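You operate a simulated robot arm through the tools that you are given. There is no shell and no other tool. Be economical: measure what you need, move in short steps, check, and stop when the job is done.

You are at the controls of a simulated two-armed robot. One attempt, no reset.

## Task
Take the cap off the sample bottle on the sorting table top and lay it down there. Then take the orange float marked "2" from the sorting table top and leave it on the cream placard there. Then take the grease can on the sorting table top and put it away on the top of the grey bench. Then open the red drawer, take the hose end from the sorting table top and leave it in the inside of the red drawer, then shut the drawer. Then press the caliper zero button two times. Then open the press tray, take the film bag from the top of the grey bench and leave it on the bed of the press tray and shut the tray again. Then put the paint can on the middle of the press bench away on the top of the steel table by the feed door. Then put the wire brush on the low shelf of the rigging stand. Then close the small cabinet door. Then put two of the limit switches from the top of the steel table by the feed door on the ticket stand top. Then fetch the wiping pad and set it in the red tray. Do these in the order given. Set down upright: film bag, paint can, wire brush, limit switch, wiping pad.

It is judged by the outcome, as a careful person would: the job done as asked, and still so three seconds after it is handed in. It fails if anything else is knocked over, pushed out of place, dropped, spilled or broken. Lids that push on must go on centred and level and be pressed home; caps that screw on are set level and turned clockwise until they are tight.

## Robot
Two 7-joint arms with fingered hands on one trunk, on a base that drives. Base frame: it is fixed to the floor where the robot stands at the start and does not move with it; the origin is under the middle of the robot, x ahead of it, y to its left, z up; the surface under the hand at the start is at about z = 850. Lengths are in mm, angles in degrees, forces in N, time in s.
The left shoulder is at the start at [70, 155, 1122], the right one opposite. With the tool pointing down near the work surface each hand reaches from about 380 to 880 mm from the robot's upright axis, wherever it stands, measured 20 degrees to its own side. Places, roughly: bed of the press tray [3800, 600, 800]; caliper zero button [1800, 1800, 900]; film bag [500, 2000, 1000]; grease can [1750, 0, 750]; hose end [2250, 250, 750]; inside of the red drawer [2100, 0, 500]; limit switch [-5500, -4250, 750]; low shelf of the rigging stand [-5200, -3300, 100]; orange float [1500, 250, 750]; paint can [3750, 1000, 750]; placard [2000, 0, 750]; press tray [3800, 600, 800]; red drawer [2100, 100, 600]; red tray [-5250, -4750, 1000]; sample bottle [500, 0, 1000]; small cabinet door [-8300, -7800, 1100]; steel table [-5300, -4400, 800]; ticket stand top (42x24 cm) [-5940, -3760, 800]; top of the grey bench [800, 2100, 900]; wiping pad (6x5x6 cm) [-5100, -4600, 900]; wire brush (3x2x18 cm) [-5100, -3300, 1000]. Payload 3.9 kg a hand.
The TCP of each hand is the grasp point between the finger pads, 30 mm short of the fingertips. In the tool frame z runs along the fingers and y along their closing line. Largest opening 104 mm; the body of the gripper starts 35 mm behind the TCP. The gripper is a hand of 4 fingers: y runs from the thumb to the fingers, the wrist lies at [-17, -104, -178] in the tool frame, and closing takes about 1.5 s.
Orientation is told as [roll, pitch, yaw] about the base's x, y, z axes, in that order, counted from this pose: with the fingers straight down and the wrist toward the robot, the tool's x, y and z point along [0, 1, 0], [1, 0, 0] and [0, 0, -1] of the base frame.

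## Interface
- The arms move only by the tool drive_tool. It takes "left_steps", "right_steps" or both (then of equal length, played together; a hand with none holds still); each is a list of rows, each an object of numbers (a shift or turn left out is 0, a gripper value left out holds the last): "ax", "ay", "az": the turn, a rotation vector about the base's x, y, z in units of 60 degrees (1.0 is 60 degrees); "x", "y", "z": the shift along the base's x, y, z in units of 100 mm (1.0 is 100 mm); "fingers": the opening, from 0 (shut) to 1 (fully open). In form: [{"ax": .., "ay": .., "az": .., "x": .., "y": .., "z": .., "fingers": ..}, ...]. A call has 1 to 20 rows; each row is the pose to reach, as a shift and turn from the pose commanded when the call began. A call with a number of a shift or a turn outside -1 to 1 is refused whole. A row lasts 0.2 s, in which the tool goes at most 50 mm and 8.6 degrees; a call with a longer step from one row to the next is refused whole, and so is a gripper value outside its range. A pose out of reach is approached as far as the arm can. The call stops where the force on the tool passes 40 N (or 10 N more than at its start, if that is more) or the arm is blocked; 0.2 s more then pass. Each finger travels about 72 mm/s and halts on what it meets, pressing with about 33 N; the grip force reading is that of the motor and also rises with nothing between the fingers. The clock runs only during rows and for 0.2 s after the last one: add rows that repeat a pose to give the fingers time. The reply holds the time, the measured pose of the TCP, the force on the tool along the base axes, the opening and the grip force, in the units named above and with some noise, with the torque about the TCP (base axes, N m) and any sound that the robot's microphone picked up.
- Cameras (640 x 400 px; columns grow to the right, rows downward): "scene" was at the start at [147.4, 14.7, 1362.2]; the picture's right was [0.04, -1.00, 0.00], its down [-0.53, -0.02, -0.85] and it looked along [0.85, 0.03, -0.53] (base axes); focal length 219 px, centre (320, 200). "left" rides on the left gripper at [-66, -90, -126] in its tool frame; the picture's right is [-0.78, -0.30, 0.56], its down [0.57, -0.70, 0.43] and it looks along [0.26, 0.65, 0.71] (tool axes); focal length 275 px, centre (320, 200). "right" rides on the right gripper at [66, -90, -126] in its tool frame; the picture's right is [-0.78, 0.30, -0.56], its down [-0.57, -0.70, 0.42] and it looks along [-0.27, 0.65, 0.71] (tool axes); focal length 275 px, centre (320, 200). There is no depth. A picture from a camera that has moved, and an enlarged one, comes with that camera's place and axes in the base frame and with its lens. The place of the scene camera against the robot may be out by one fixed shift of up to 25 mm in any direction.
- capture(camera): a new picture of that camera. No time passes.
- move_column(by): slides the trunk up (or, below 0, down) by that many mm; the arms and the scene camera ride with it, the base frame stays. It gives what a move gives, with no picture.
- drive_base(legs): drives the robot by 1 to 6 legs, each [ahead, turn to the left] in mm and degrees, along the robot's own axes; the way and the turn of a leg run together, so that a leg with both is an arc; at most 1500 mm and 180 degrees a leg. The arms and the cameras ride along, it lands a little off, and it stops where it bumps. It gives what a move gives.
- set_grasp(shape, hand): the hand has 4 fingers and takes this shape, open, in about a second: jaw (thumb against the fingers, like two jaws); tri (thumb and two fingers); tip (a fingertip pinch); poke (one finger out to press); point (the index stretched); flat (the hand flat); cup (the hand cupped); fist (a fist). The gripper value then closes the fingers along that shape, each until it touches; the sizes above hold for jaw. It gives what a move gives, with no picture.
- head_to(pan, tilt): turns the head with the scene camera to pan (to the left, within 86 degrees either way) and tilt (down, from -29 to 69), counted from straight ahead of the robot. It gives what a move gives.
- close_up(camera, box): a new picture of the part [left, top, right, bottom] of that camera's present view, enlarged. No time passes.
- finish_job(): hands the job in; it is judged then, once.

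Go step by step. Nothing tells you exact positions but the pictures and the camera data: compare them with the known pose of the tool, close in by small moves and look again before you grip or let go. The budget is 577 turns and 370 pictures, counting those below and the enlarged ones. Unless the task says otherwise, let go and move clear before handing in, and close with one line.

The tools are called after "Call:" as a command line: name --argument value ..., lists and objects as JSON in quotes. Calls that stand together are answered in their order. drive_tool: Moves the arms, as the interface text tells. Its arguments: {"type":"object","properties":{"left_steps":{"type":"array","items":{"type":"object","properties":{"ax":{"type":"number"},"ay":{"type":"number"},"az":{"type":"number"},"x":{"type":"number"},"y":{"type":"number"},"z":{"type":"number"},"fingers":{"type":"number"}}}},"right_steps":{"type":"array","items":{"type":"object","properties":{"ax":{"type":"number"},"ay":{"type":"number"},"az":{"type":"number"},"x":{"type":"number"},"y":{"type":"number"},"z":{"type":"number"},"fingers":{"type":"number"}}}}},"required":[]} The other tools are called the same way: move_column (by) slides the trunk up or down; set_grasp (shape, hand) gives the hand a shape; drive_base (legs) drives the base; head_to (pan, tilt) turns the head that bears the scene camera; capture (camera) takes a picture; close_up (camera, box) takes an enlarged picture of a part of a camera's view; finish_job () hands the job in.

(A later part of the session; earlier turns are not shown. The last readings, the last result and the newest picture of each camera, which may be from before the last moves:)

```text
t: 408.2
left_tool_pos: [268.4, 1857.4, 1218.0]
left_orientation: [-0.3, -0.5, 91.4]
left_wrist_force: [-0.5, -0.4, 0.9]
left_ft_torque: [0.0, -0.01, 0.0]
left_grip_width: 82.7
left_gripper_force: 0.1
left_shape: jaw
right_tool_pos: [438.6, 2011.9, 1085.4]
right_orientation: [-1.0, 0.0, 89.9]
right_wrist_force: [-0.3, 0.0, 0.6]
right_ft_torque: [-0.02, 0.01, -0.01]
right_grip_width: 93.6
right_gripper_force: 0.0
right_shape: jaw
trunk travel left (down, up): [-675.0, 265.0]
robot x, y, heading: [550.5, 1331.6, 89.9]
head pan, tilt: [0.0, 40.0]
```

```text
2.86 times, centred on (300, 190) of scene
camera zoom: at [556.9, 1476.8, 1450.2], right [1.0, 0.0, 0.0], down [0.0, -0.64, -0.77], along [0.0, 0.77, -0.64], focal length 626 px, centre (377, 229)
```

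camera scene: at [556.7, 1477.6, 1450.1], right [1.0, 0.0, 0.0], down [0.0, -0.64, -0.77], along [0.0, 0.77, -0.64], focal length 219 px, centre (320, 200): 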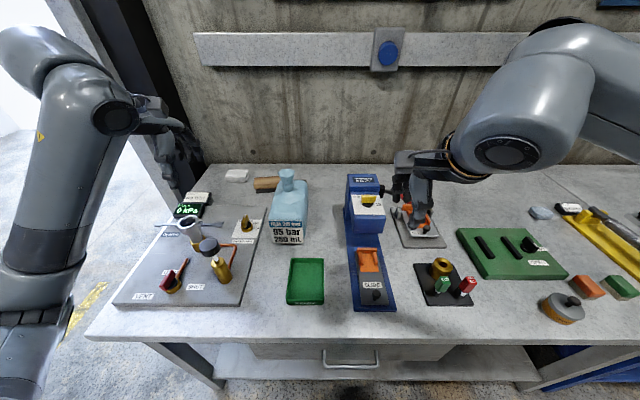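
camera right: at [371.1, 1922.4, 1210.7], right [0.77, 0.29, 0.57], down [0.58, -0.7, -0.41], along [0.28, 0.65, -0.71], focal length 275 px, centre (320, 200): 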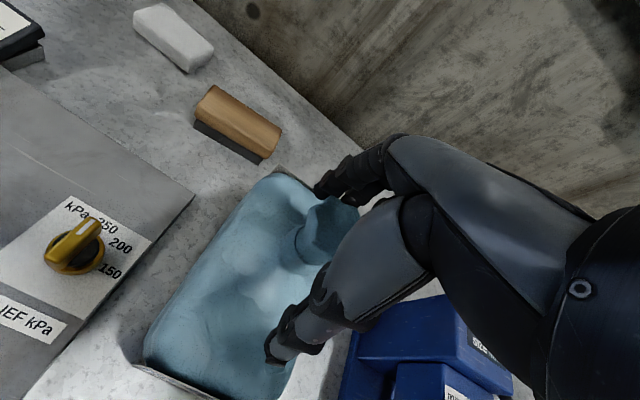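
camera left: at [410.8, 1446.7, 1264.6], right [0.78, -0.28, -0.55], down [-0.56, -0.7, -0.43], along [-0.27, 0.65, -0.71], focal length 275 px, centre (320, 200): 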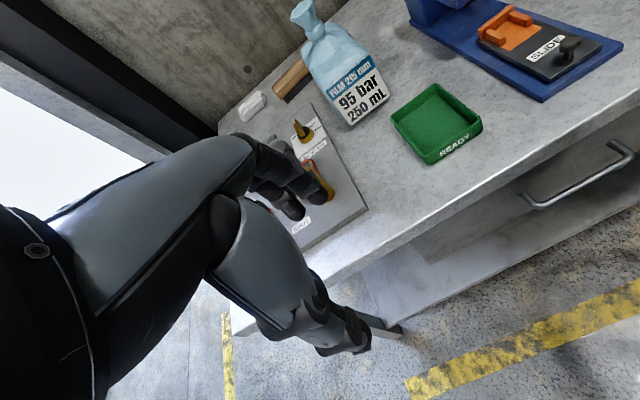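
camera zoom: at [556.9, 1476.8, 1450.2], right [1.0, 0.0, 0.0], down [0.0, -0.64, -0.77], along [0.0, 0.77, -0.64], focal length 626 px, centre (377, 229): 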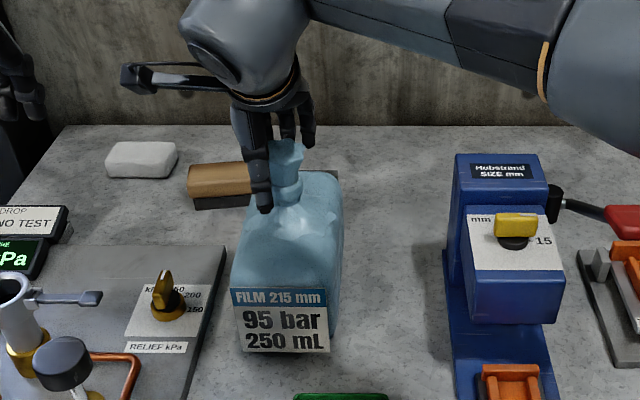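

Call:
drive_tool --right_steps '[{"y": 0.05}, {"y": 0.09}, {"y": 0.09, "fingers": 0.7}, {"y": 0.09, "fingers": 0.5}, {"y": 0.09, "fingers": 0.35}, {"y": 0.09, "fingers": 0.2}, {"y": 0.09, "fingers": 0.1}, {"y": 0.09, "fingers": 0.1}, {"y": 0.09, "fingers": 0.1}]'

Call:
capture --camera "right"

Call:
close_up --camera "scene" --box '[200, 120, 400, 260]'

```text
t: 410.2
left_tool_pos: [268.8, 1859.8, 1217.5]
left_orientation: [-0.6, -0.3, 91.5]
left_wrist_force: [0.4, 0.3, 0.3]
left_ft_torque: [-0.02, -0.02, -0.02]
left_grip_width: 83.3
left_gripper_force: 0.0
left_shape: jaw
right_tool_pos: [439.3, 2022.6, 1085.5]
right_orientation: [-0.9, 0.2, 89.7]
right_wrist_force: [0.4, 0.2, 0.1]
right_ft_torque: [-0.01, 0.07, 0.04]
right_grip_width: 32.3
right_gripper_force: 33.0
right_shape: jaw
trunk travel left (down, up): [-675.0, 265.0]
robot x, y, heading: [548.6, 1328.9, 90.2]
head pan, tilt: [0.0, 40.0]
```

```text
174 pictures are left
camera right: at [371.1, 1932.3, 1210.1], right [0.77, 0.29, 0.57], down [0.58, -0.7, -0.41], along [0.28, 0.65, -0.71], focal length 275 px, centre (320, 200)
```

right: 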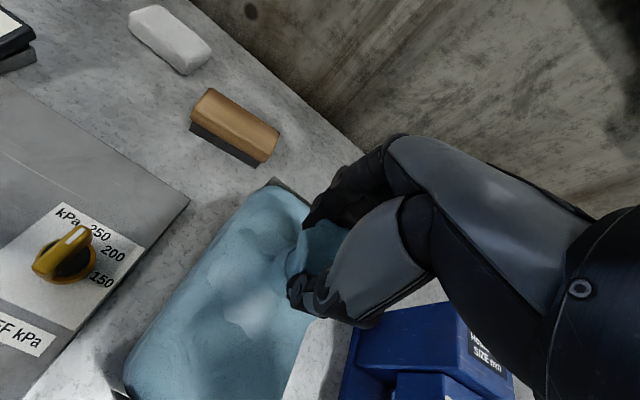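

```text
2.86 times, centred on (300, 190) of scene
camera zoom: at [556.7, 1478.0, 1450.0], right [1.0, 0.0, 0.0], down [0.0, -0.64, -0.77], along [0.0, 0.77, -0.64], focal length 626 px, centre (377, 229)
```

zoom: 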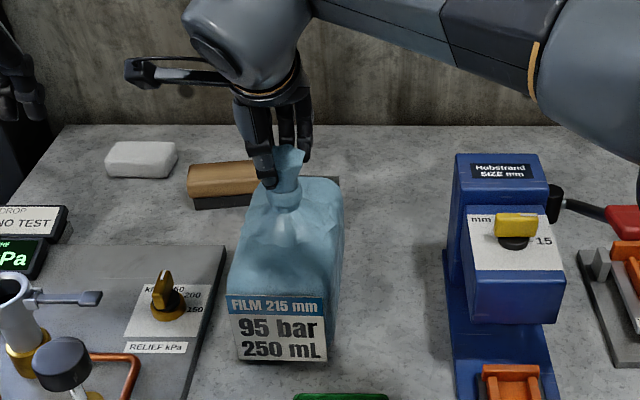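

Neck gripped (32 mm). Lifting gently.

Call:
drive_tool --right_steps '[{"z": 0.05}, {"z": 0.15}, {"z": 0.35}, {"z": 0.6}, {"z": 0.9}, {"z": 0.9}]'

Call:
close_up --camera "scene" --box '[180, 60, 420, 260]'

Call:
capture --camera "left"

```text
t: 411.6
left_tool_pos: [267.7, 1858.9, 1216.8]
left_orientation: [-0.4, -0.4, 91.4]
left_wrist_force: [-0.1, 0.4, 0.1]
left_ft_torque: [0.0, 0.02, -0.02]
left_grip_width: 82.7
left_gripper_force: 0.1
left_shape: jaw
right_tool_pos: [438.3, 2020.7, 1177.0]
right_orientation: [-1.0, 0.1, 89.9]
right_wrist_force: [0.3, -0.2, -6.0]
right_ft_torque: [-0.03, 0.07, 0.02]
right_grip_width: 32.1
right_gripper_force: 33.0
right_shape: jaw
trunk travel left (down, up): [-675.0, 265.0]
robot x, y, heading: [550.6, 1331.9, 89.7]
head pan, tilt: [0.0, 40.0]
```

```text
2.00 times, centred on (300, 160) of scene
camera zoom: at [556.8, 1478.5, 1450.0], right [1.0, 0.0, 0.0], down [0.0, -0.64, -0.77], along [0.0, 0.77, -0.64], focal length 438 px, centre (360, 280)
```

zoom: 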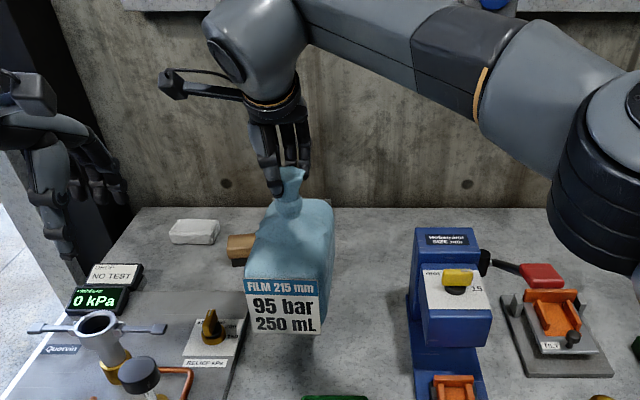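

```text
171 pictures are left
camera left: at [335.1, 1771.4, 1343.8], right [0.79, -0.27, -0.55], down [-0.55, -0.71, -0.43], along [-0.28, 0.65, -0.71], focal length 275 px, centre (320, 200)
```

left: 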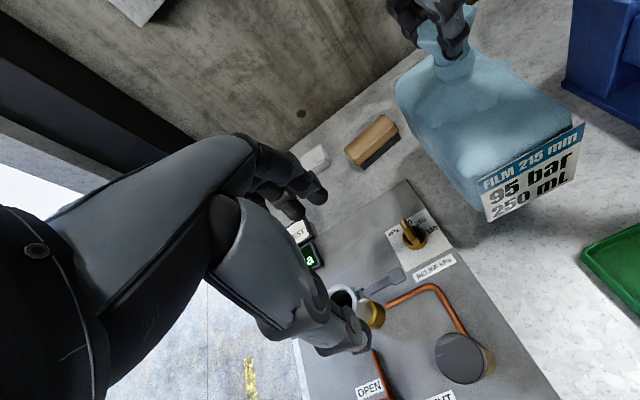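

The bag is lifted upright. I'll raise and retract it, then drive back to the press.

Call:
drive_tool --right_steps '[{"z": 0.4}, {"z": 0.8}, {"z": 0.9, "y": -0.3}, {"z": 0.9, "y": -0.6}, {"z": 0.9, "y": -1}]'

Call:
drive_base --legs '[[-330, 0]]'

Call:
drive_tool --right_steps '[{"y": -0.3, "x": 0.1}, {"y": -0.6, "x": 0.3}, {"y": -0.8, "x": 0.5}, {"y": -0.8, "x": 0.5}]'

Call:
drive_base --legs '[[0, -94], [1500, 0], [440, 0]]'

Call:
capture --camera "scene"

```text
t: 412.8
left_tool_pos: [268.5, 1857.0, 1217.1]
left_orientation: [-0.5, -0.5, 91.4]
left_wrist_force: [-0.6, 0.2, 0.5]
left_ft_torque: [-0.01, 0.03, -0.01]
left_grip_width: 83.1
left_gripper_force: 0.0
left_shape: jaw
right_tool_pos: [438.2, 1917.0, 1267.3]
right_orientation: [-1.0, 0.0, 89.8]
right_wrist_force: [0.5, 0.7, -6.2]
right_ft_torque: [0.12, -0.02, 0.0]
right_grip_width: 31.9
right_gripper_force: 32.9
right_shape: jaw
trunk travel left (down, up): [-675.0, 265.0]
robot x, y, heading: [547.4, 1331.5, 89.8]
head pan, tilt: [0.0, 40.0]
```

```text
t: 414.9
left_tool_pos: [267.9, 1530.2, 1216.3]
left_orientation: [-0.6, -0.3, 91.6]
left_wrist_force: [-0.5, 0.4, -0.4]
left_ft_torque: [-0.04, -0.01, -0.01]
left_grip_width: 83.2
left_gripper_force: 0.0
left_shape: jaw
right_tool_pos: [437.8, 1592.3, 1264.5]
right_orientation: [-1.0, 0.1, 89.9]
right_wrist_force: [0.2, 0.1, -6.2]
right_ft_torque: [0.01, 0.05, 0.0]
right_grip_width: 32.1
right_gripper_force: 32.4
right_shape: jaw
trunk travel left (down, up): [-675.0, 265.0]
robot x, y, heading: [548.1, 1000.5, 89.8]
head pan, tilt: [0.0, 40.0]
```

```text
t: 415.9
left_tool_pos: [267.7, 1530.6, 1217.7]
left_orientation: [-0.6, -0.3, 91.6]
left_wrist_force: [0.4, 0.1, -0.2]
left_ft_torque: [0.02, -0.02, -0.01]
left_grip_width: 82.9
left_gripper_force: 0.2
left_shape: jaw
right_tool_pos: [485.5, 1512.0, 1266.3]
right_orientation: [-1.0, 0.1, 89.9]
right_wrist_force: [-0.5, -0.3, -6.4]
right_ft_torque: [0.0, 0.07, 0.03]
right_grip_width: 32.1
right_gripper_force: 33.1
right_shape: jaw
trunk travel left (down, up): [-675.0, 265.0]
robot x, y, heading: [545.9, 1001.2, 90.2]
head pan, tilt: [0.0, 40.0]
```

```text
t: 429.6
left_tool_pos: [3020.3, 1176.3, 1217.8]
left_orientation: [-0.5, -0.5, -0.7]
left_wrist_force: [0.2, -0.1, 0.5]
left_ft_torque: [-0.01, 0.02, -0.02]
left_grip_width: 82.9
left_gripper_force: 0.1
left_shape: jaw
right_tool_pos: [2994.4, 957.6, 1266.2]
right_orientation: [-1.1, 0.0, -2.2]
right_wrist_force: [-1.0, 0.3, -5.8]
right_ft_torque: [0.06, 0.02, 0.0]
right_grip_width: 31.9
right_gripper_force: 32.5
right_shape: jaw
trunk travel left (down, up): [-675.0, 265.0]
robot x, y, heading: [2487.6, 912.9, -2.0]
head pan, tilt: [0.0, 40.0]
```

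```text
170 pictures are left
camera scene: at [2626.3, 920.3, 1450.3], right [-0.04, -1.0, 0.0], down [-0.64, 0.02, -0.77], along [0.77, -0.03, -0.64], focal length 219 px, centre (320, 200)
```

scene: 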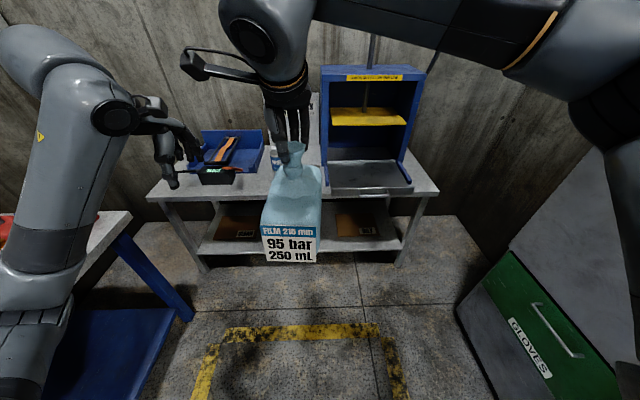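

Call:
drive_base --legs '[[0, -14], [480, 0], [0, 15]]'

Call:
drive_tool --right_steps '[{"y": -0.4}, {"y": -0.8}, {"y": -1, "x": 0.1}, {"y": -1, "x": 0.1}]'

Call:
capture --camera "scene"

Call:
capture --camera "right"

```text
t: 434.2
left_tool_pos: [3479.9, 1049.5, 1217.0]
left_orientation: [-0.4, -0.5, 0.5]
left_wrist_force: [0.0, -0.1, 0.0]
left_ft_torque: [0.0, -0.03, -0.01]
left_grip_width: 83.1
left_gripper_force: 0.1
left_shape: jaw
right_tool_pos: [3458.2, 830.7, 1265.2]
right_orientation: [-1.0, 0.0, -1.3]
right_wrist_force: [0.6, -0.5, -6.4]
right_ft_torque: [0.08, -0.02, 0.0]
right_grip_width: 31.8
right_gripper_force: 33.0
right_shape: jaw
trunk travel left (down, up): [-675.0, 265.0]
robot x, y, heading: [2949.0, 781.8, -1.2]
head pan, tilt: [0.0, 40.0]
```

```text
t: 435.2
left_tool_pos: [3481.1, 1051.7, 1217.3]
left_orientation: [-0.4, -0.6, 0.4]
left_wrist_force: [-0.2, -0.1, -0.2]
left_ft_torque: [0.01, 0.0, 0.0]
left_grip_width: 83.2
left_gripper_force: 0.0
left_shape: jaw
right_tool_pos: [3468.8, 731.2, 1266.0]
right_orientation: [-1.0, 0.1, -1.2]
right_wrist_force: [0.3, -0.3, -6.9]
right_ft_torque: [0.03, -0.03, -0.01]
right_grip_width: 31.4
right_gripper_force: 32.5
right_shape: jaw
trunk travel left (down, up): [-675.0, 265.0]
robot x, y, heading: [2945.7, 776.0, -1.2]
head pan, tilt: [0.0, 40.0]
```

```text
169 pictures are left
camera scene: at [3091.8, 787.4, 1450.1], right [-0.02, -1.0, 0.0], down [-0.64, 0.01, -0.77], along [0.77, -0.02, -0.64], focal length 219 px, centre (320, 200)
```

scene: 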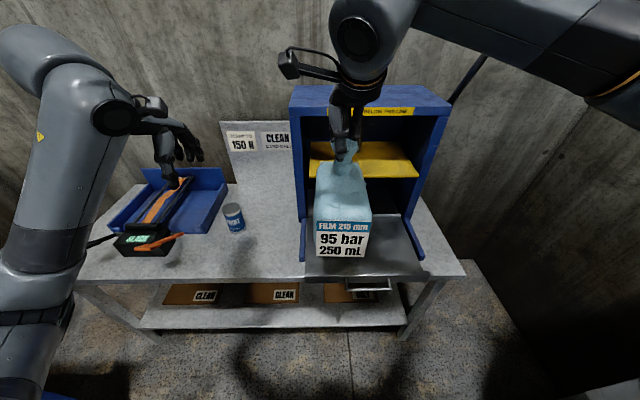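

```text
168 pictures are left
camera right: at [3382.0, 801.5, 1390.2], right [0.28, -0.77, 0.57], down [-0.71, -0.56, -0.41], along [0.64, -0.29, -0.71], focal length 275 px, centre (320, 200)
```

right: 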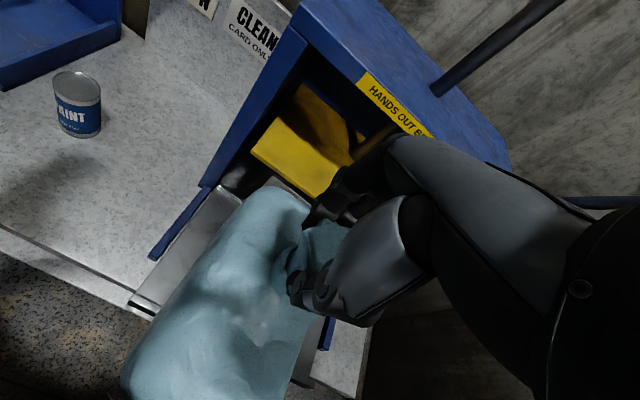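

Call:
drive_tool --right_steps '[{"y": -0.4, "x": 0.2}, {"y": -0.8, "x": 0.5}, {"y": -1, "x": 0.8}, {"y": -1, "x": 1}, {"y": -1, "x": 1}]'

Call:
capture --camera "left"

Call:
capture --camera "scene"

```text
t: 436.4
left_tool_pos: [3481.2, 1049.2, 1219.0]
left_orientation: [-0.4, -0.6, 0.4]
left_wrist_force: [-0.6, -0.3, -0.4]
left_ft_torque: [-0.02, -0.05, -0.02]
left_grip_width: 82.8
left_gripper_force: 0.0
left_shape: jaw
right_tool_pos: [3567.5, 629.7, 1266.4]
right_orientation: [-1.0, 0.1, -1.2]
right_wrist_force: [1.1, -0.1, -6.6]
right_ft_torque: [0.01, -0.03, -0.02]
right_grip_width: 32.0
right_gripper_force: 32.4
right_shape: jaw
trunk travel left (down, up): [-675.0, 265.0]
robot x, y, heading: [2949.4, 779.3, -1.4]
head pan, tilt: [0.0, 40.0]
```

```text
167 pictures are left
camera left: at [3388.8, 984.6, 1344.6], right [-0.29, -0.78, -0.55], down [-0.7, 0.56, -0.43], along [0.65, 0.26, -0.71], focal length 275 px, centre (320, 200)
```

left: 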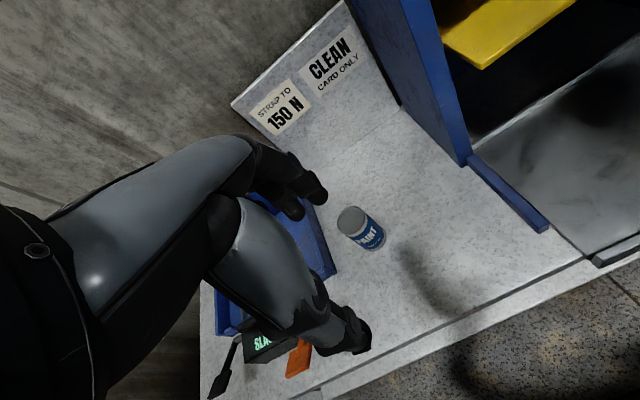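

```text
166 pictures are left
camera scene: at [3091.2, 786.3, 1450.1], right [-0.02, -1.0, 0.0], down [-0.64, 0.01, -0.77], along [0.77, -0.02, -0.64], focal length 219 px, centre (320, 200)
```

scene: 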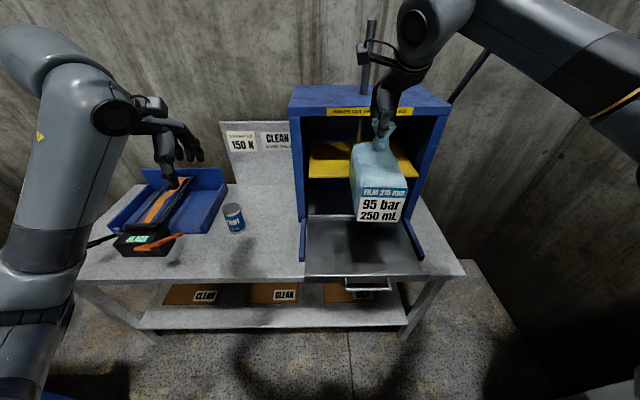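

The bag hangs over the bed centre (≈[3568, 630]). Platen underside is about z≈1010, which I'll compare with the bag's top. Lowering.

Call:
drive_tool --right_steps '[{"z": -0.4, "x": 0.05}, {"z": -0.8, "x": 0.1}, {"z": -1, "x": 0.1}, {"z": -1, "x": 0.1}]'

Call:
drive_tool --right_steps '[{"z": -0.4}, {"z": -0.8}, {"z": -1}, {"z": -1}]'

Call:
capture --camera "scene"

Call:
capture --camera "left"

```text
t: 437.4
left_tool_pos: [3481.2, 1050.2, 1218.0]
left_orientation: [-0.4, -0.6, 0.4]
left_wrist_force: [-0.3, 0.7, -1.0]
left_ft_torque: [-0.01, 0.02, 0.0]
left_grip_width: 83.0
left_gripper_force: 0.0
left_shape: jaw
right_tool_pos: [3577.6, 629.4, 1164.8]
right_orientation: [-0.9, 0.1, -1.2]
right_wrist_force: [0.1, 0.5, -6.4]
right_ft_torque: [0.06, 0.02, -0.04]
right_grip_width: 31.7
right_gripper_force: 33.1
right_shape: jaw
trunk travel left (down, up): [-675.0, 265.0]
robot x, y, heading: [2948.0, 779.7, -1.3]
head pan, tilt: [0.0, 40.0]
```

```text
t: 438.4
left_tool_pos: [3481.3, 1051.2, 1216.3]
left_orientation: [-0.4, -0.6, 0.4]
left_wrist_force: [0.2, 0.1, 0.0]
left_ft_torque: [0.01, 0.02, 0.02]
left_grip_width: 83.0
left_gripper_force: 0.1
left_shape: jaw
right_tool_pos: [3577.9, 631.2, 1064.5]
right_orientation: [-1.0, 0.1, -1.3]
right_wrist_force: [-0.3, -0.1, -5.2]
right_ft_torque: [0.09, 0.05, 0.01]
right_grip_width: 32.0
right_gripper_force: 33.5
right_shape: jaw
trunk travel left (down, up): [-675.0, 265.0]
robot x, y, heading: [2949.0, 779.3, -1.3]
head pan, tilt: [0.0, 40.0]
```

```text
165 pictures are left
camera scene: at [3091.8, 786.9, 1450.1], right [-0.02, -1.0, 0.0], down [-0.64, 0.01, -0.77], along [0.77, -0.02, -0.64], focal length 219 px, centre (320, 200)
```

scene: 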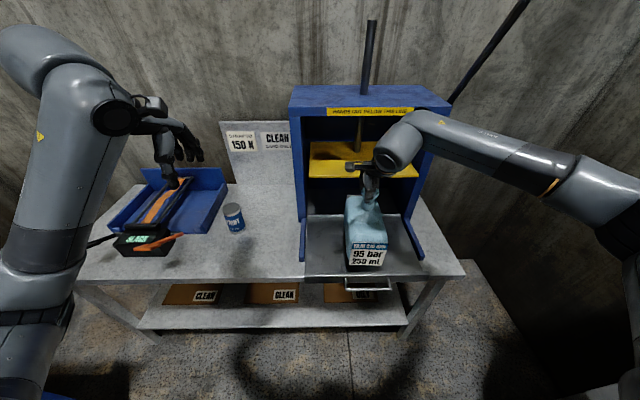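

```text
164 pictures are left
camera left: at [3389.4, 985.1, 1344.3], right [-0.29, -0.78, -0.55], down [-0.7, 0.56, -0.43], along [0.65, 0.26, -0.71], focal length 275 px, centre (320, 200)
```

left: 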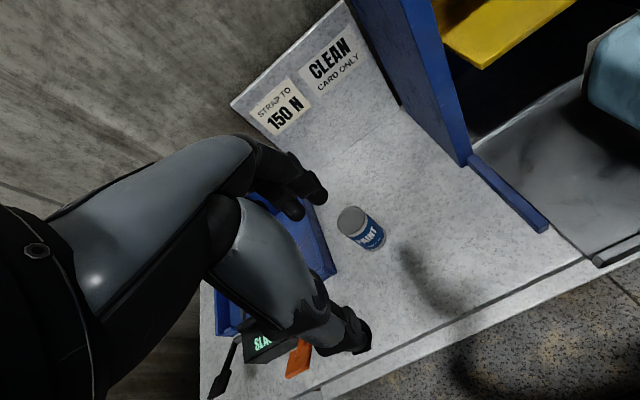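

Call:
drive_tool --right_steps '[{"z": -0.2}, {"z": -0.38}, {"z": -0.45}, {"z": -0.5}, {"z": -0.5}]'

Call:
drive_tool --right_steps '[{"z": -0.03}, {"z": -0.06}, {"z": -0.09}, {"z": -0.12}, {"z": -0.12}]'

```text
t: 439.6
left_tool_pos: [3480.3, 1050.5, 1217.9]
left_orientation: [-0.4, -0.5, 0.4]
left_wrist_force: [-0.4, 0.4, -0.1]
left_ft_torque: [-0.04, 0.01, 0.0]
left_grip_width: 83.1
left_gripper_force: 0.0
left_shape: jaw
right_tool_pos: [3577.7, 631.6, 1015.5]
right_orientation: [-1.0, 0.1, -1.2]
right_wrist_force: [1.2, 0.3, -3.2]
right_ft_torque: [-0.05, -0.1, 0.08]
right_grip_width: 31.8
right_gripper_force: 33.1
right_shape: jaw
trunk travel left (down, up): [-675.0, 265.0]
robot x, y, heading: [2948.8, 782.1, -1.1]
head pan, tilt: [0.0, 40.0]
```

```text
t: 440.8
left_tool_pos: [3480.5, 1049.8, 1217.5]
left_orientation: [-0.5, -0.5, 0.3]
left_wrist_force: [0.0, 0.5, 0.3]
left_ft_torque: [0.0, 0.0, 0.02]
left_grip_width: 83.1
left_gripper_force: 0.1
left_shape: jaw
right_tool_pos: [3578.4, 630.0, 1004.7]
right_orientation: [-0.9, 0.2, -1.3]
right_wrist_force: [0.7, -0.5, -6.0]
right_ft_torque: [0.04, -0.03, 0.01]
right_grip_width: 31.9
right_gripper_force: 33.0
right_shape: jaw
trunk travel left (down, up): [-675.0, 265.0]
robot x, y, heading: [2947.4, 777.0, -1.0]
head pan, tilt: [0.0, 40.0]
```

Call:
drive_tool --right_steps '[{"z": -0.03}, {"z": -0.06}, {"z": -0.09}, {"z": -0.12}, {"z": -0.15}, {"z": -0.15}]'

Call:
capture --camera "right"

Call:
close_up --camera "scene" --box '[280, 80, 480, 300]'

```text
t: 442.2
left_tool_pos: [3481.4, 1049.4, 1217.8]
left_orientation: [-0.4, -0.5, 0.3]
left_wrist_force: [0.6, 0.1, 0.1]
left_ft_torque: [-0.01, 0.01, 0.01]
left_grip_width: 82.8
left_gripper_force: 0.1
left_shape: jaw
right_tool_pos: [3578.3, 631.1, 989.0]
right_orientation: [-1.0, 0.0, -1.3]
right_wrist_force: [-0.3, 0.3, -4.0]
right_ft_torque: [0.0, -0.1, -0.06]
right_grip_width: 31.2
right_gripper_force: 33.0
right_shape: jaw
trunk travel left (down, up): [-675.0, 265.0]
robot x, y, heading: [2945.4, 779.8, -1.3]
head pan, tilt: [0.0, 40.0]
```

```text
163 pictures are left
camera right: at [3491.2, 701.1, 1113.9], right [0.28, -0.77, 0.57], down [-0.71, -0.56, -0.41], along [0.64, -0.29, -0.71], focal length 275 px, centre (320, 200)
```

right: 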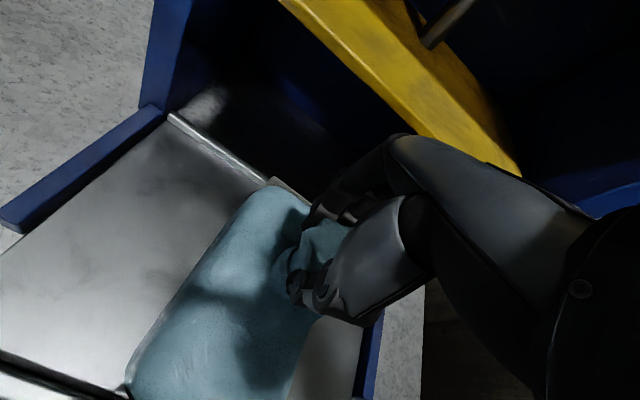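

```text
1.82 times, centred on (380, 190) of scene
camera zoom: at [3091.4, 787.1, 1450.2], right [-0.02, -1.0, 0.0], down [-0.64, 0.01, -0.77], along [0.77, -0.02, -0.64], focal length 399 px, centre (211, 218)
```

zoom: 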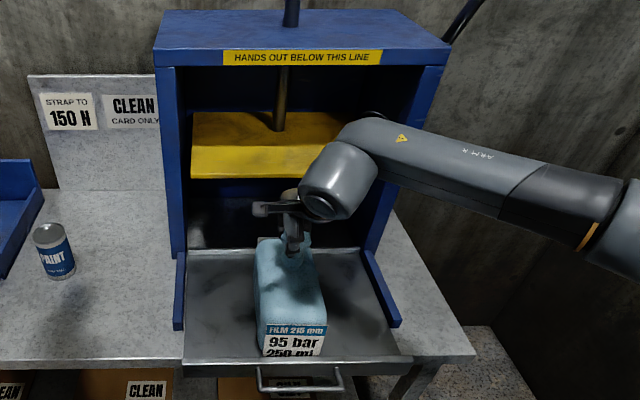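

Not at the bed yet. I'll shift 25 mm further in to centre it on the bed (x 3480–3735) and continue down.

Call:
drive_tool --right_steps '[{"x": 0.12}, {"x": 0.25}, {"x": 0.25, "z": -0.04}, {"x": 0.25, "z": -0.08}, {"x": 0.25, "z": -0.12}, {"x": 0.25, "z": -0.12}]'

Call:
drive_tool --right_steps '[{"z": -0.03}, {"z": -0.06}, {"z": -0.06}]'

```text
t: 443.6
left_tool_pos: [3479.1, 1051.1, 1218.2]
left_orientation: [-0.5, -0.5, 0.4]
left_wrist_force: [0.1, 0.5, 0.7]
left_ft_torque: [0.0, 0.02, -0.01]
left_grip_width: 83.1
left_gripper_force: 0.0
left_shape: jaw
right_tool_pos: [3602.7, 630.8, 978.5]
right_orientation: [-1.0, 0.0, -1.3]
right_wrist_force: [-0.5, 0.4, 1.9]
right_ft_torque: [-0.13, -0.22, 0.03]
right_grip_width: 27.3
right_gripper_force: 33.1
right_shape: jaw
trunk travel left (down, up): [-675.0, 265.0]
robot x, y, heading: [2950.8, 779.0, -1.5]
head pan, tilt: [0.0, 40.0]
```

```text
t: 444.4
left_tool_pos: [3479.5, 1052.1, 1218.3]
left_orientation: [-0.5, -0.5, 0.4]
left_wrist_force: [0.3, -0.4, 0.5]
left_ft_torque: [0.0, 0.01, -0.01]
left_grip_width: 83.1
left_gripper_force: 0.0
left_shape: jaw
right_tool_pos: [3602.2, 632.6, 973.1]
right_orientation: [-1.0, -0.1, -1.2]
right_wrist_force: [1.7, 3.0, 8.1]
right_ft_torque: [-0.15, -0.3, 0.05]
right_grip_width: 26.3
right_gripper_force: 32.6
right_shape: jaw
trunk travel left (down, up): [-675.0, 265.0]
robot x, y, heading: [2950.2, 781.5, -1.3]
head pan, tilt: [0.0, 40.0]
```

The bag rests on the bed, and its top (~990) clears the platen. Releasing.

Call:
drive_tool --right_steps '[{"z": 0.03}, {"z": 0.03, "fingers": 0.4}, {"z": 0.03, "fingers": 0.55}, {"z": 0.03, "fingers": 0.7}, {"z": 0.03, "fingers": 0.8}, {"z": 0.03, "fingers": 0.8}]'

Call:
capture --camera "right"

```text
t: 445.8
left_tool_pos: [3479.3, 1049.8, 1218.4]
left_orientation: [-0.4, -0.5, 0.4]
left_wrist_force: [0.5, -0.3, -0.2]
left_ft_torque: [0.0, 0.0, 0.02]
left_grip_width: 82.9
left_gripper_force: 0.2
left_shape: jaw
right_tool_pos: [3602.7, 631.8, 975.2]
right_orientation: [-1.0, 0.0, -1.3]
right_wrist_force: [-0.4, -0.1, 0.6]
right_ft_torque: [0.02, 0.0, 0.02]
right_grip_width: 83.0
right_gripper_force: 0.1
right_shape: jaw
trunk travel left (down, up): [-675.0, 265.0]
robot x, y, heading: [2947.6, 781.7, -0.7]
head pan, tilt: [0.0, 40.0]
```

```text
161 pictures are left
camera right: at [3515.6, 701.0, 1099.3], right [0.28, -0.77, 0.57], down [-0.71, -0.56, -0.41], along [0.64, -0.29, -0.71], focal length 275 px, centre (320, 200)
```

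right: 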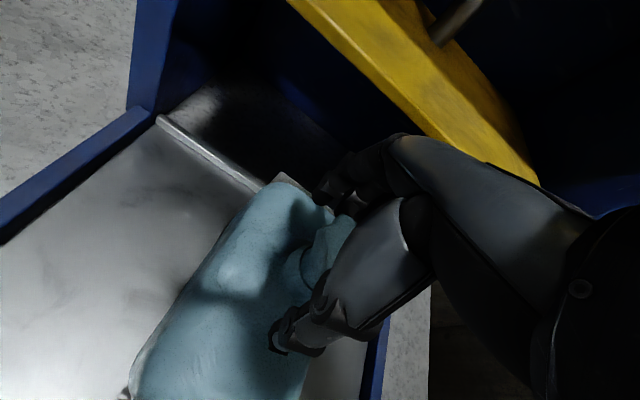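

Call:
drive_tool --right_steps '[{"z": 0.3}, {"z": 0.7}, {"z": 1}, {"z": 1}]'

Call:
drive_tool --right_steps '[{"z": 0.3}, {"z": 0.6, "x": -0.2}, {"z": 0.8, "x": -0.6}, {"z": 0.8, "x": -1}]'

Call:
capture --camera "right"

Call:
capture --camera "scene"

```text
t: 446.8
left_tool_pos: [3479.4, 1049.0, 1216.7]
left_orientation: [-0.5, -0.5, 0.5]
left_wrist_force: [0.5, 0.7, -0.3]
left_ft_torque: [0.0, -0.02, 0.04]
left_grip_width: 83.0
left_gripper_force: 0.2
left_shape: jaw
right_tool_pos: [3602.8, 631.0, 1074.5]
right_orientation: [-1.0, 0.2, -1.3]
right_wrist_force: [-0.3, 0.8, 0.3]
right_ft_torque: [-0.04, -0.01, 0.0]
right_grip_width: 82.8
right_gripper_force: 0.1
right_shape: jaw
trunk travel left (down, up): [-675.0, 265.0]
robot x, y, heading: [2942.2, 781.4, -1.2]
head pan, tilt: [0.0, 40.0]
```

```text
t: 447.8
left_tool_pos: [3478.0, 1049.9, 1219.5]
left_orientation: [-0.4, -0.6, 0.4]
left_wrist_force: [-0.9, -0.6, 0.2]
left_ft_torque: [0.02, 0.01, -0.01]
left_grip_width: 83.0
left_gripper_force: 0.0
left_shape: jaw
right_tool_pos: [3501.4, 630.1, 1156.0]
right_orientation: [-0.9, 0.0, -1.3]
right_wrist_force: [-0.4, -0.1, 0.6]
right_ft_torque: [0.0, 0.0, -0.01]
right_grip_width: 83.2
right_gripper_force: 0.0
right_shape: jaw
trunk travel left (down, up): [-675.0, 265.0]
robot x, y, heading: [2947.3, 784.7, -1.3]
head pan, tilt: [0.0, 40.0]
```

```text
160 pictures are left
camera right: at [3413.7, 700.7, 1280.8], right [0.28, -0.77, 0.57], down [-0.71, -0.56, -0.41], along [0.64, -0.29, -0.71], focal length 275 px, centre (320, 200)
```

right: 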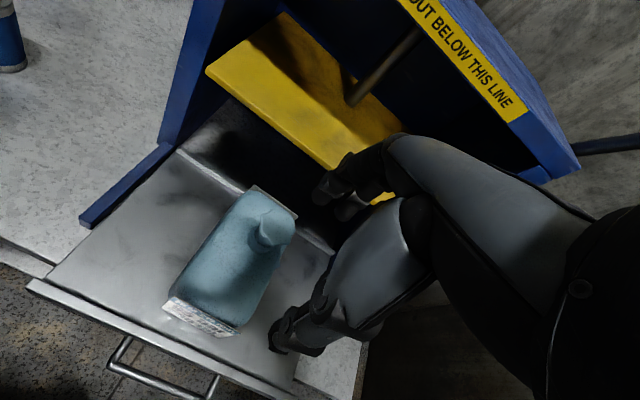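

```text
159 pictures are left
camera scene: at [3089.2, 786.7, 1450.4], right [-0.02, -1.0, 0.0], down [-0.64, 0.01, -0.77], along [0.77, -0.02, -0.64], focal length 219 px, centre (320, 200)
```

scene: 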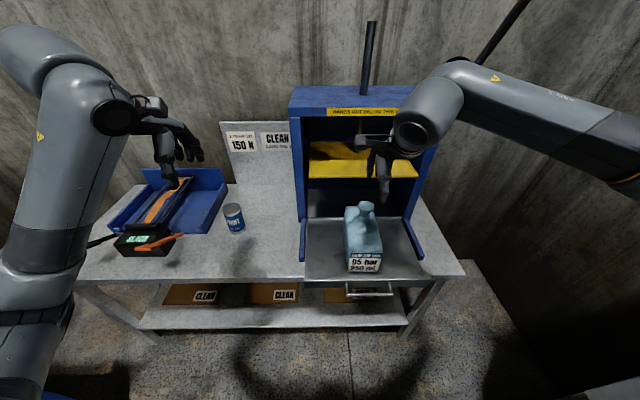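

The bag stands upright on the bed. I'll close the hand and go in front of the tray to push it shut slowly.

Call:
drive_tool --right_steps '[{"x": -0.4, "fingers": 0.4}, {"x": -0.8, "fingers": 0}, {"x": -1, "y": -0.1}, {"x": -1, "y": -0.1}]'

Call:
drive_tool --right_steps '[{"x": -0.3, "z": -0.3}, {"x": -0.35, "z": -0.7}, {"x": -0.35, "z": -1}, {"x": -0.35, "z": -1}]'

Call:
drive_tool --right_steps '[{"z": -0.4}, {"z": -0.8}, {"z": -1}, {"z": -1}]'

Call:
capture --camera "right"

```text
t: 448.8
left_tool_pos: [3480.5, 1049.3, 1217.4]
left_orientation: [-0.3, -0.5, 0.4]
left_wrist_force: [-0.2, -0.4, 1.0]
left_ft_torque: [0.0, -0.02, 0.0]
left_grip_width: 83.1
left_gripper_force: 0.1
left_shape: jaw
right_tool_pos: [3402.6, 620.9, 1155.8]
right_orientation: [-1.0, 0.1, -1.4]
right_wrist_force: [0.4, 0.4, -0.6]
right_ft_torque: [-0.01, 0.0, -0.01]
right_grip_width: 0.0
right_gripper_force: 33.3
right_shape: jaw
trunk travel left (down, up): [-675.0, 265.0]
robot x, y, heading: [2946.0, 778.8, -1.1]
head pan, tilt: [0.0, 40.0]
```

```text
t: 449.8
left_tool_pos: [3479.2, 1049.6, 1218.9]
left_orientation: [-0.4, -0.5, 0.5]
left_wrist_force: [-0.6, -0.4, -0.1]
left_ft_torque: [-0.03, -0.03, -0.01]
left_grip_width: 82.9
left_gripper_force: 0.1
left_shape: jaw
right_tool_pos: [3367.7, 620.6, 1055.9]
right_orientation: [-1.0, 0.0, -1.3]
right_wrist_force: [-0.4, -0.1, 0.1]
right_ft_torque: [0.01, 0.01, -0.02]
right_grip_width: 0.0
right_gripper_force: 32.6
right_shape: jaw
trunk travel left (down, up): [-675.0, 265.0]
robot x, y, heading: [2947.8, 780.2, -1.4]
head pan, tilt: [0.0, 40.0]
```

```text
t: 450.8
left_tool_pos: [3478.5, 1049.9, 1218.5]
left_orientation: [-0.4, -0.5, 0.4]
left_wrist_force: [-0.6, 0.7, 0.0]
left_ft_torque: [0.0, -0.02, 0.0]
left_grip_width: 83.0
left_gripper_force: 0.1
left_shape: jaw
right_tool_pos: [3367.5, 621.3, 954.3]
right_orientation: [-1.0, 0.0, -1.3]
right_wrist_force: [-0.3, -0.1, -1.4]
right_ft_torque: [0.01, -0.02, -0.01]
right_grip_width: 0.3
right_gripper_force: 33.1
right_shape: jaw
trunk travel left (down, up): [-675.0, 265.0]
robot x, y, heading: [2945.7, 778.1, -1.6]
head pan, tilt: [0.0, 40.0]
```

```text
158 pictures are left
camera right: at [3280.8, 691.1, 1079.1], right [0.28, -0.77, 0.57], down [-0.71, -0.56, -0.41], along [0.64, -0.29, -0.71], focal length 275 px, centre (320, 200)
```

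right: 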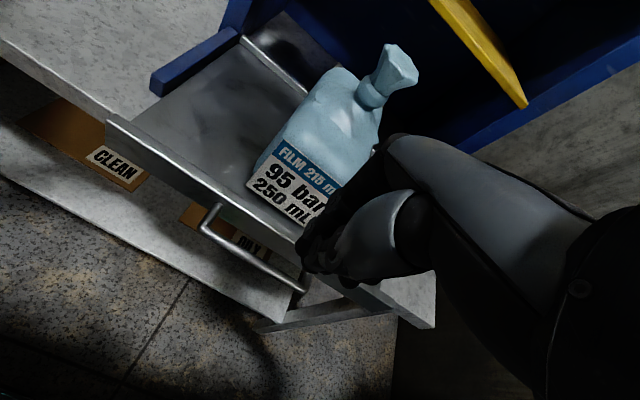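

Call:
drive_tool --right_steps '[{"x": -0.25}, {"x": -0.25, "z": -0.4}, {"x": -0.25, "z": -0.8}, {"x": -0.25, "z": -1}, {"x": -0.25, "z": -1}]'

Call:
drive_tool --right_steps '[{"z": -0.3}, {"z": -0.55}, {"z": -0.55}]'

Call:
capture --camera "right"

```text
t: 452.0
left_tool_pos: [3481.2, 1050.9, 1218.2]
left_orientation: [-0.3, -0.5, 0.3]
left_wrist_force: [-0.6, -0.6, 0.4]
left_ft_torque: [-0.01, 0.01, -0.04]
left_grip_width: 83.2
left_gripper_force: 0.1
left_shape: jaw
right_tool_pos: [3342.7, 620.9, 854.8]
right_orientation: [-1.0, 0.0, -1.3]
right_wrist_force: [0.6, -0.4, 0.7]
right_ft_torque: [0.01, 0.03, 0.02]
right_grip_width: 0.1
right_gripper_force: 33.2
right_shape: jaw
trunk travel left (down, up): [-675.0, 265.0]
robot x, y, heading: [2948.5, 780.5, -1.2]
head pan, tilt: [0.0, 40.0]
```

```text
t: 452.8
left_tool_pos: [3479.3, 1051.5, 1219.0]
left_orientation: [-0.5, -0.5, 0.4]
left_wrist_force: [0.0, -0.7, 0.2]
left_ft_torque: [-0.02, 0.01, 0.01]
left_grip_width: 82.9
left_gripper_force: 0.0
left_shape: jaw
right_tool_pos: [3344.3, 621.6, 798.9]
right_orientation: [-1.1, 0.0, -1.4]
right_wrist_force: [0.6, 1.1, -0.5]
right_ft_torque: [0.02, 0.0, 0.02]
right_grip_width: 0.0
right_gripper_force: 33.0
right_shape: jaw
trunk travel left (down, up): [-675.0, 265.0]
robot x, y, heading: [2944.4, 778.5, -1.3]
head pan, tilt: [0.0, 40.0]
```

```text
157 pictures are left
camera right: at [3255.7, 691.4, 924.5], right [0.28, -0.77, 0.57], down [-0.71, -0.56, -0.41], along [0.64, -0.29, -0.71], focal length 275 px, centre (320, 200)
```

right: 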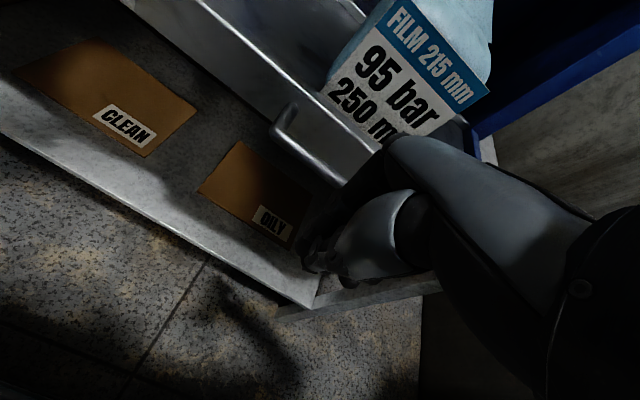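

Call:
drive_tool --right_steps '[{"z": -0.07}, {"z": -0.13, "x": 0.1}, {"z": -0.13, "x": 0.25}, {"z": -0.13, "x": 0.4}, {"z": -0.13, "x": 0.5}, {"z": -0.13, "x": 0.6}, {"z": -0.13, "x": 0.7}, {"z": -0.13, "x": 0.8}, {"z": -0.13, "x": 0.9}, {"z": -0.13, "x": 1}, {"z": -0.13, "x": 1}]'

Call:
capture --camera "right"

Call:
capture --camera "scene"

```text
t: 455.2
left_tool_pos: [3479.1, 1050.3, 1218.5]
left_orientation: [-0.2, -0.5, 0.6]
left_wrist_force: [-0.2, -0.6, 0.8]
left_ft_torque: [0.03, 0.02, 0.02]
left_grip_width: 82.7
left_gripper_force: 0.0
left_shape: jaw
right_tool_pos: [3443.2, 621.5, 787.8]
right_orientation: [-1.0, 0.0, -1.3]
right_wrist_force: [-0.2, 0.2, -0.6]
right_ft_torque: [0.0, -0.02, -0.04]
right_grip_width: 0.0
right_gripper_force: 33.5
right_shape: jaw
trunk travel left (down, up): [-675.0, 265.0]
robot x, y, heading: [2947.0, 776.8, -1.2]
head pan, tilt: [0.0, 40.0]
```

```text
156 pictures are left
camera right: at [3355.7, 691.3, 911.9], right [0.28, -0.77, 0.57], down [-0.71, -0.56, -0.41], along [0.64, -0.29, -0.71], focal length 275 px, centre (320, 200)
```

right: 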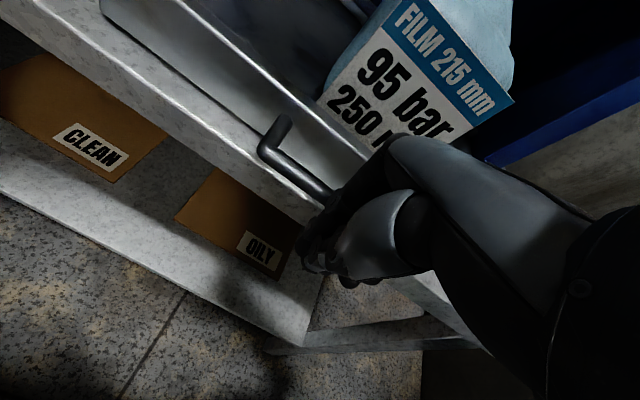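

```text
155 pictures are left
camera scene: at [3090.4, 787.2, 1450.2], right [-0.02, -1.0, 0.0], down [-0.64, 0.01, -0.77], along [0.77, -0.02, -0.64], focal length 219 px, centre (320, 200)
```

scene: 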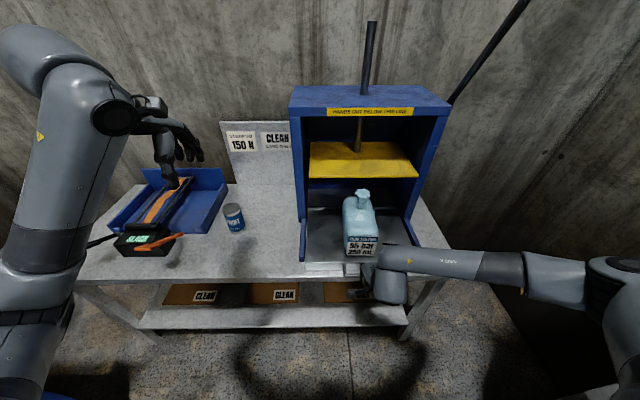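

Moving in with the bag steady. Continuing slowly.

Call:
drive_tool --right_steps '[{"x": 0.1}, {"x": 0.2}, {"x": 0.3}, {"x": 0.4}, {"x": 0.5}, {"x": 0.6}, {"x": 0.7}, {"x": 0.8}, {"x": 0.9}, {"x": 1}, {"x": 1}]'

Call:
capture --camera "right"

Call:
capture --camera "scene"

```text
t: 457.6
left_tool_pos: [3478.7, 1050.1, 1218.3]
left_orientation: [-0.4, -0.6, 0.4]
left_wrist_force: [0.2, -0.3, -0.1]
left_ft_torque: [0.03, 0.02, -0.01]
left_grip_width: 83.0
left_gripper_force: 0.0
left_shape: jaw
right_tool_pos: [3541.7, 621.4, 787.9]
right_orientation: [-1.0, 0.0, -1.3]
right_wrist_force: [0.9, -0.3, 0.0]
right_ft_torque: [0.01, 0.02, 0.02]
right_grip_width: 0.0
right_gripper_force: 33.4
right_shape: jaw
trunk travel left (down, up): [-675.0, 265.0]
robot x, y, heading: [2949.8, 777.0, -1.1]
head pan, tilt: [0.0, 40.0]
```

```text
154 pictures are left
camera right: at [3455.3, 691.2, 912.0], right [0.28, -0.77, 0.57], down [-0.71, -0.56, -0.41], along [0.64, -0.29, -0.71], focal length 275 px, centre (320, 200)
```

right: 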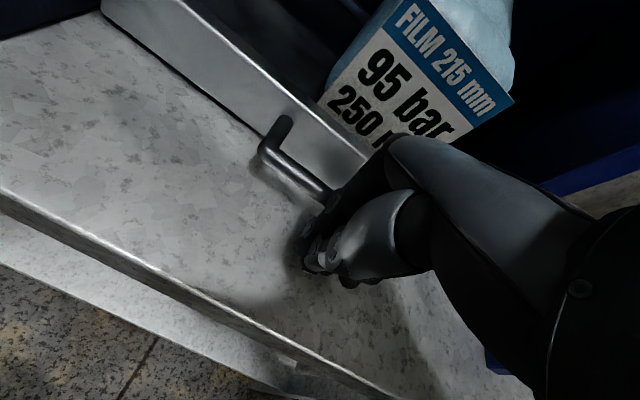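

```text
153 pictures are left
camera scene: at [3090.4, 787.2, 1450.2], right [-0.02, -1.0, 0.0], down [-0.64, 0.01, -0.77], along [0.77, -0.02, -0.64], focal length 219 px, centre (320, 200)
```

scene: 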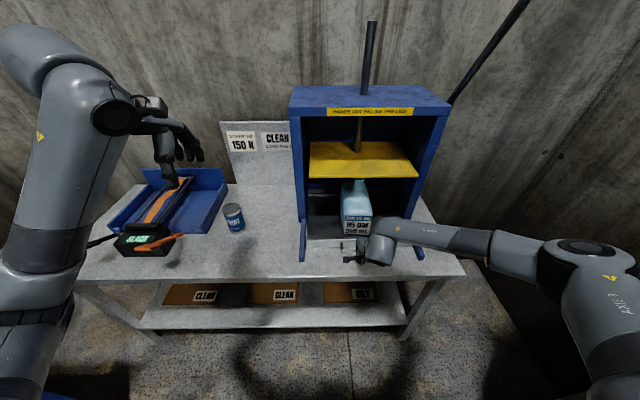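

Call:
close_up --camera "scene" --box '[290, 120, 430, 260]'

Call:
drive_tool --right_steps '[{"x": 0.1}, {"x": 0.2}, {"x": 0.3}, {"x": 0.3}]'

Call:
close_up --camera "scene" --box '[290, 120, 430, 260]'

```text
2.86 times, centred on (360, 190) of scene
camera zoom: at [3090.4, 787.2, 1450.2], right [-0.02, -1.0, 0.0], down [-0.64, 0.01, -0.77], along [0.77, -0.02, -0.64], focal length 626 px, centre (206, 229)
```

zoom: 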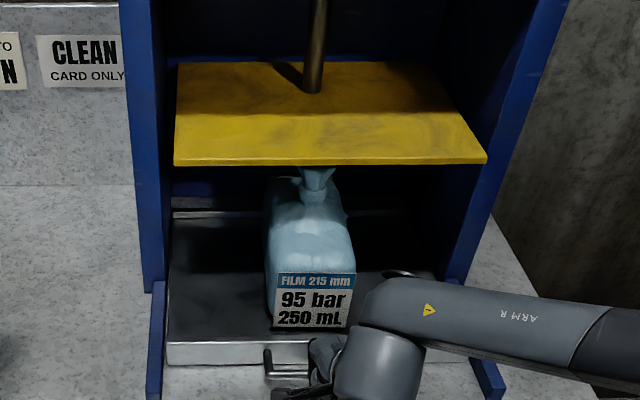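

```text
t: 458.6
left_tool_pos: [3479.5, 1049.1, 1218.5]
left_orientation: [-0.3, -0.5, 0.4]
left_wrist_force: [-0.9, -0.1, 1.1]
left_ft_torque: [-0.02, -0.04, 0.02]
left_grip_width: 83.0
left_gripper_force: 0.0
left_shape: jaw
right_tool_pos: [3573.4, 620.6, 787.6]
right_orientation: [-1.0, 0.0, -1.3]
right_wrist_force: [-0.2, -0.1, 0.9]
right_ft_torque: [-0.03, -0.02, -0.01]
right_grip_width: 0.0
right_gripper_force: 32.5
right_shape: jaw
trunk travel left (down, up): [-675.0, 265.0]
robot x, y, heading: [2949.8, 777.8, -1.4]
head pan, tilt: [0.0, 40.0]
```

```text
2.86 times, centred on (360, 190) of scene
camera zoom: at [3090.3, 787.2, 1450.2], right [-0.02, -1.0, 0.0], down [-0.64, 0.01, -0.77], along [0.77, -0.02, -0.64], focal length 626 px, centre (206, 229)
```

zoom: 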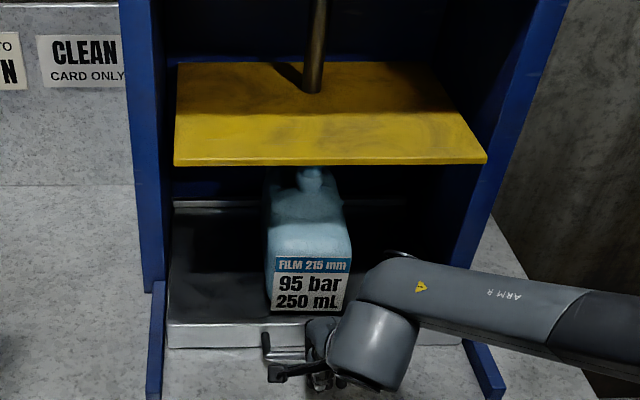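

The bag slides under the platen upright. Pushing the last 25 mm or so until it stops.

Call:
drive_tool --right_steps '[{"x": 0.08}, {"x": 0.16}, {"x": 0.22}, {"x": 0.28}, {"x": 0.34}, {"x": 0.38}, {"x": 0.42}]'

Call:
capture --camera "right"

Call:
close_up --camera "scene" --box '[290, 120, 430, 260]'

```text
t: 460.2
left_tool_pos: [3476.6, 1049.0, 1220.8]
left_orientation: [-0.4, -0.8, 0.4]
left_wrist_force: [0.4, 0.3, 0.7]
left_ft_torque: [-0.02, 0.02, 0.0]
left_grip_width: 83.1
left_gripper_force: 0.1
left_shape: jaw
right_tool_pos: [3611.8, 621.6, 787.6]
right_orientation: [-1.0, -0.1, -1.4]
right_wrist_force: [-17.2, -0.5, 5.0]
right_ft_torque: [-0.05, -0.04, -0.27]
right_grip_width: 0.2
right_gripper_force: 33.5
right_shape: jaw
trunk travel left (down, up): [-675.0, 265.0]
robot x, y, heading: [2945.6, 781.8, -1.3]
head pan, tilt: [0.0, 40.0]
```

```text
150 pictures are left
camera right: at [3523.9, 691.3, 912.8], right [0.28, -0.77, 0.57], down [-0.71, -0.56, -0.41], along [0.64, -0.29, -0.71], focal length 275 px, centre (320, 200)
```

right: 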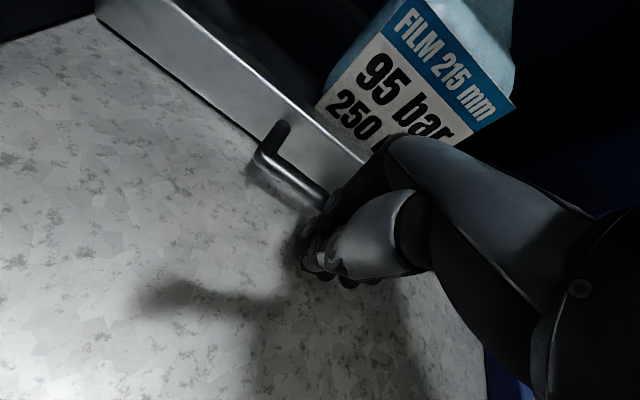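

```text
2.86 times, centred on (360, 190) of scene
camera zoom: at [3086.2, 787.4, 1450.7], right [-0.02, -1.0, 0.0], down [-0.64, 0.01, -0.77], along [0.77, -0.02, -0.64], focal length 626 px, centre (206, 229)
```

zoom: 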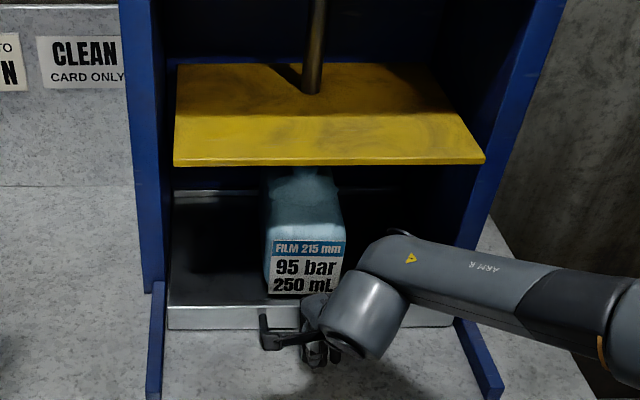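

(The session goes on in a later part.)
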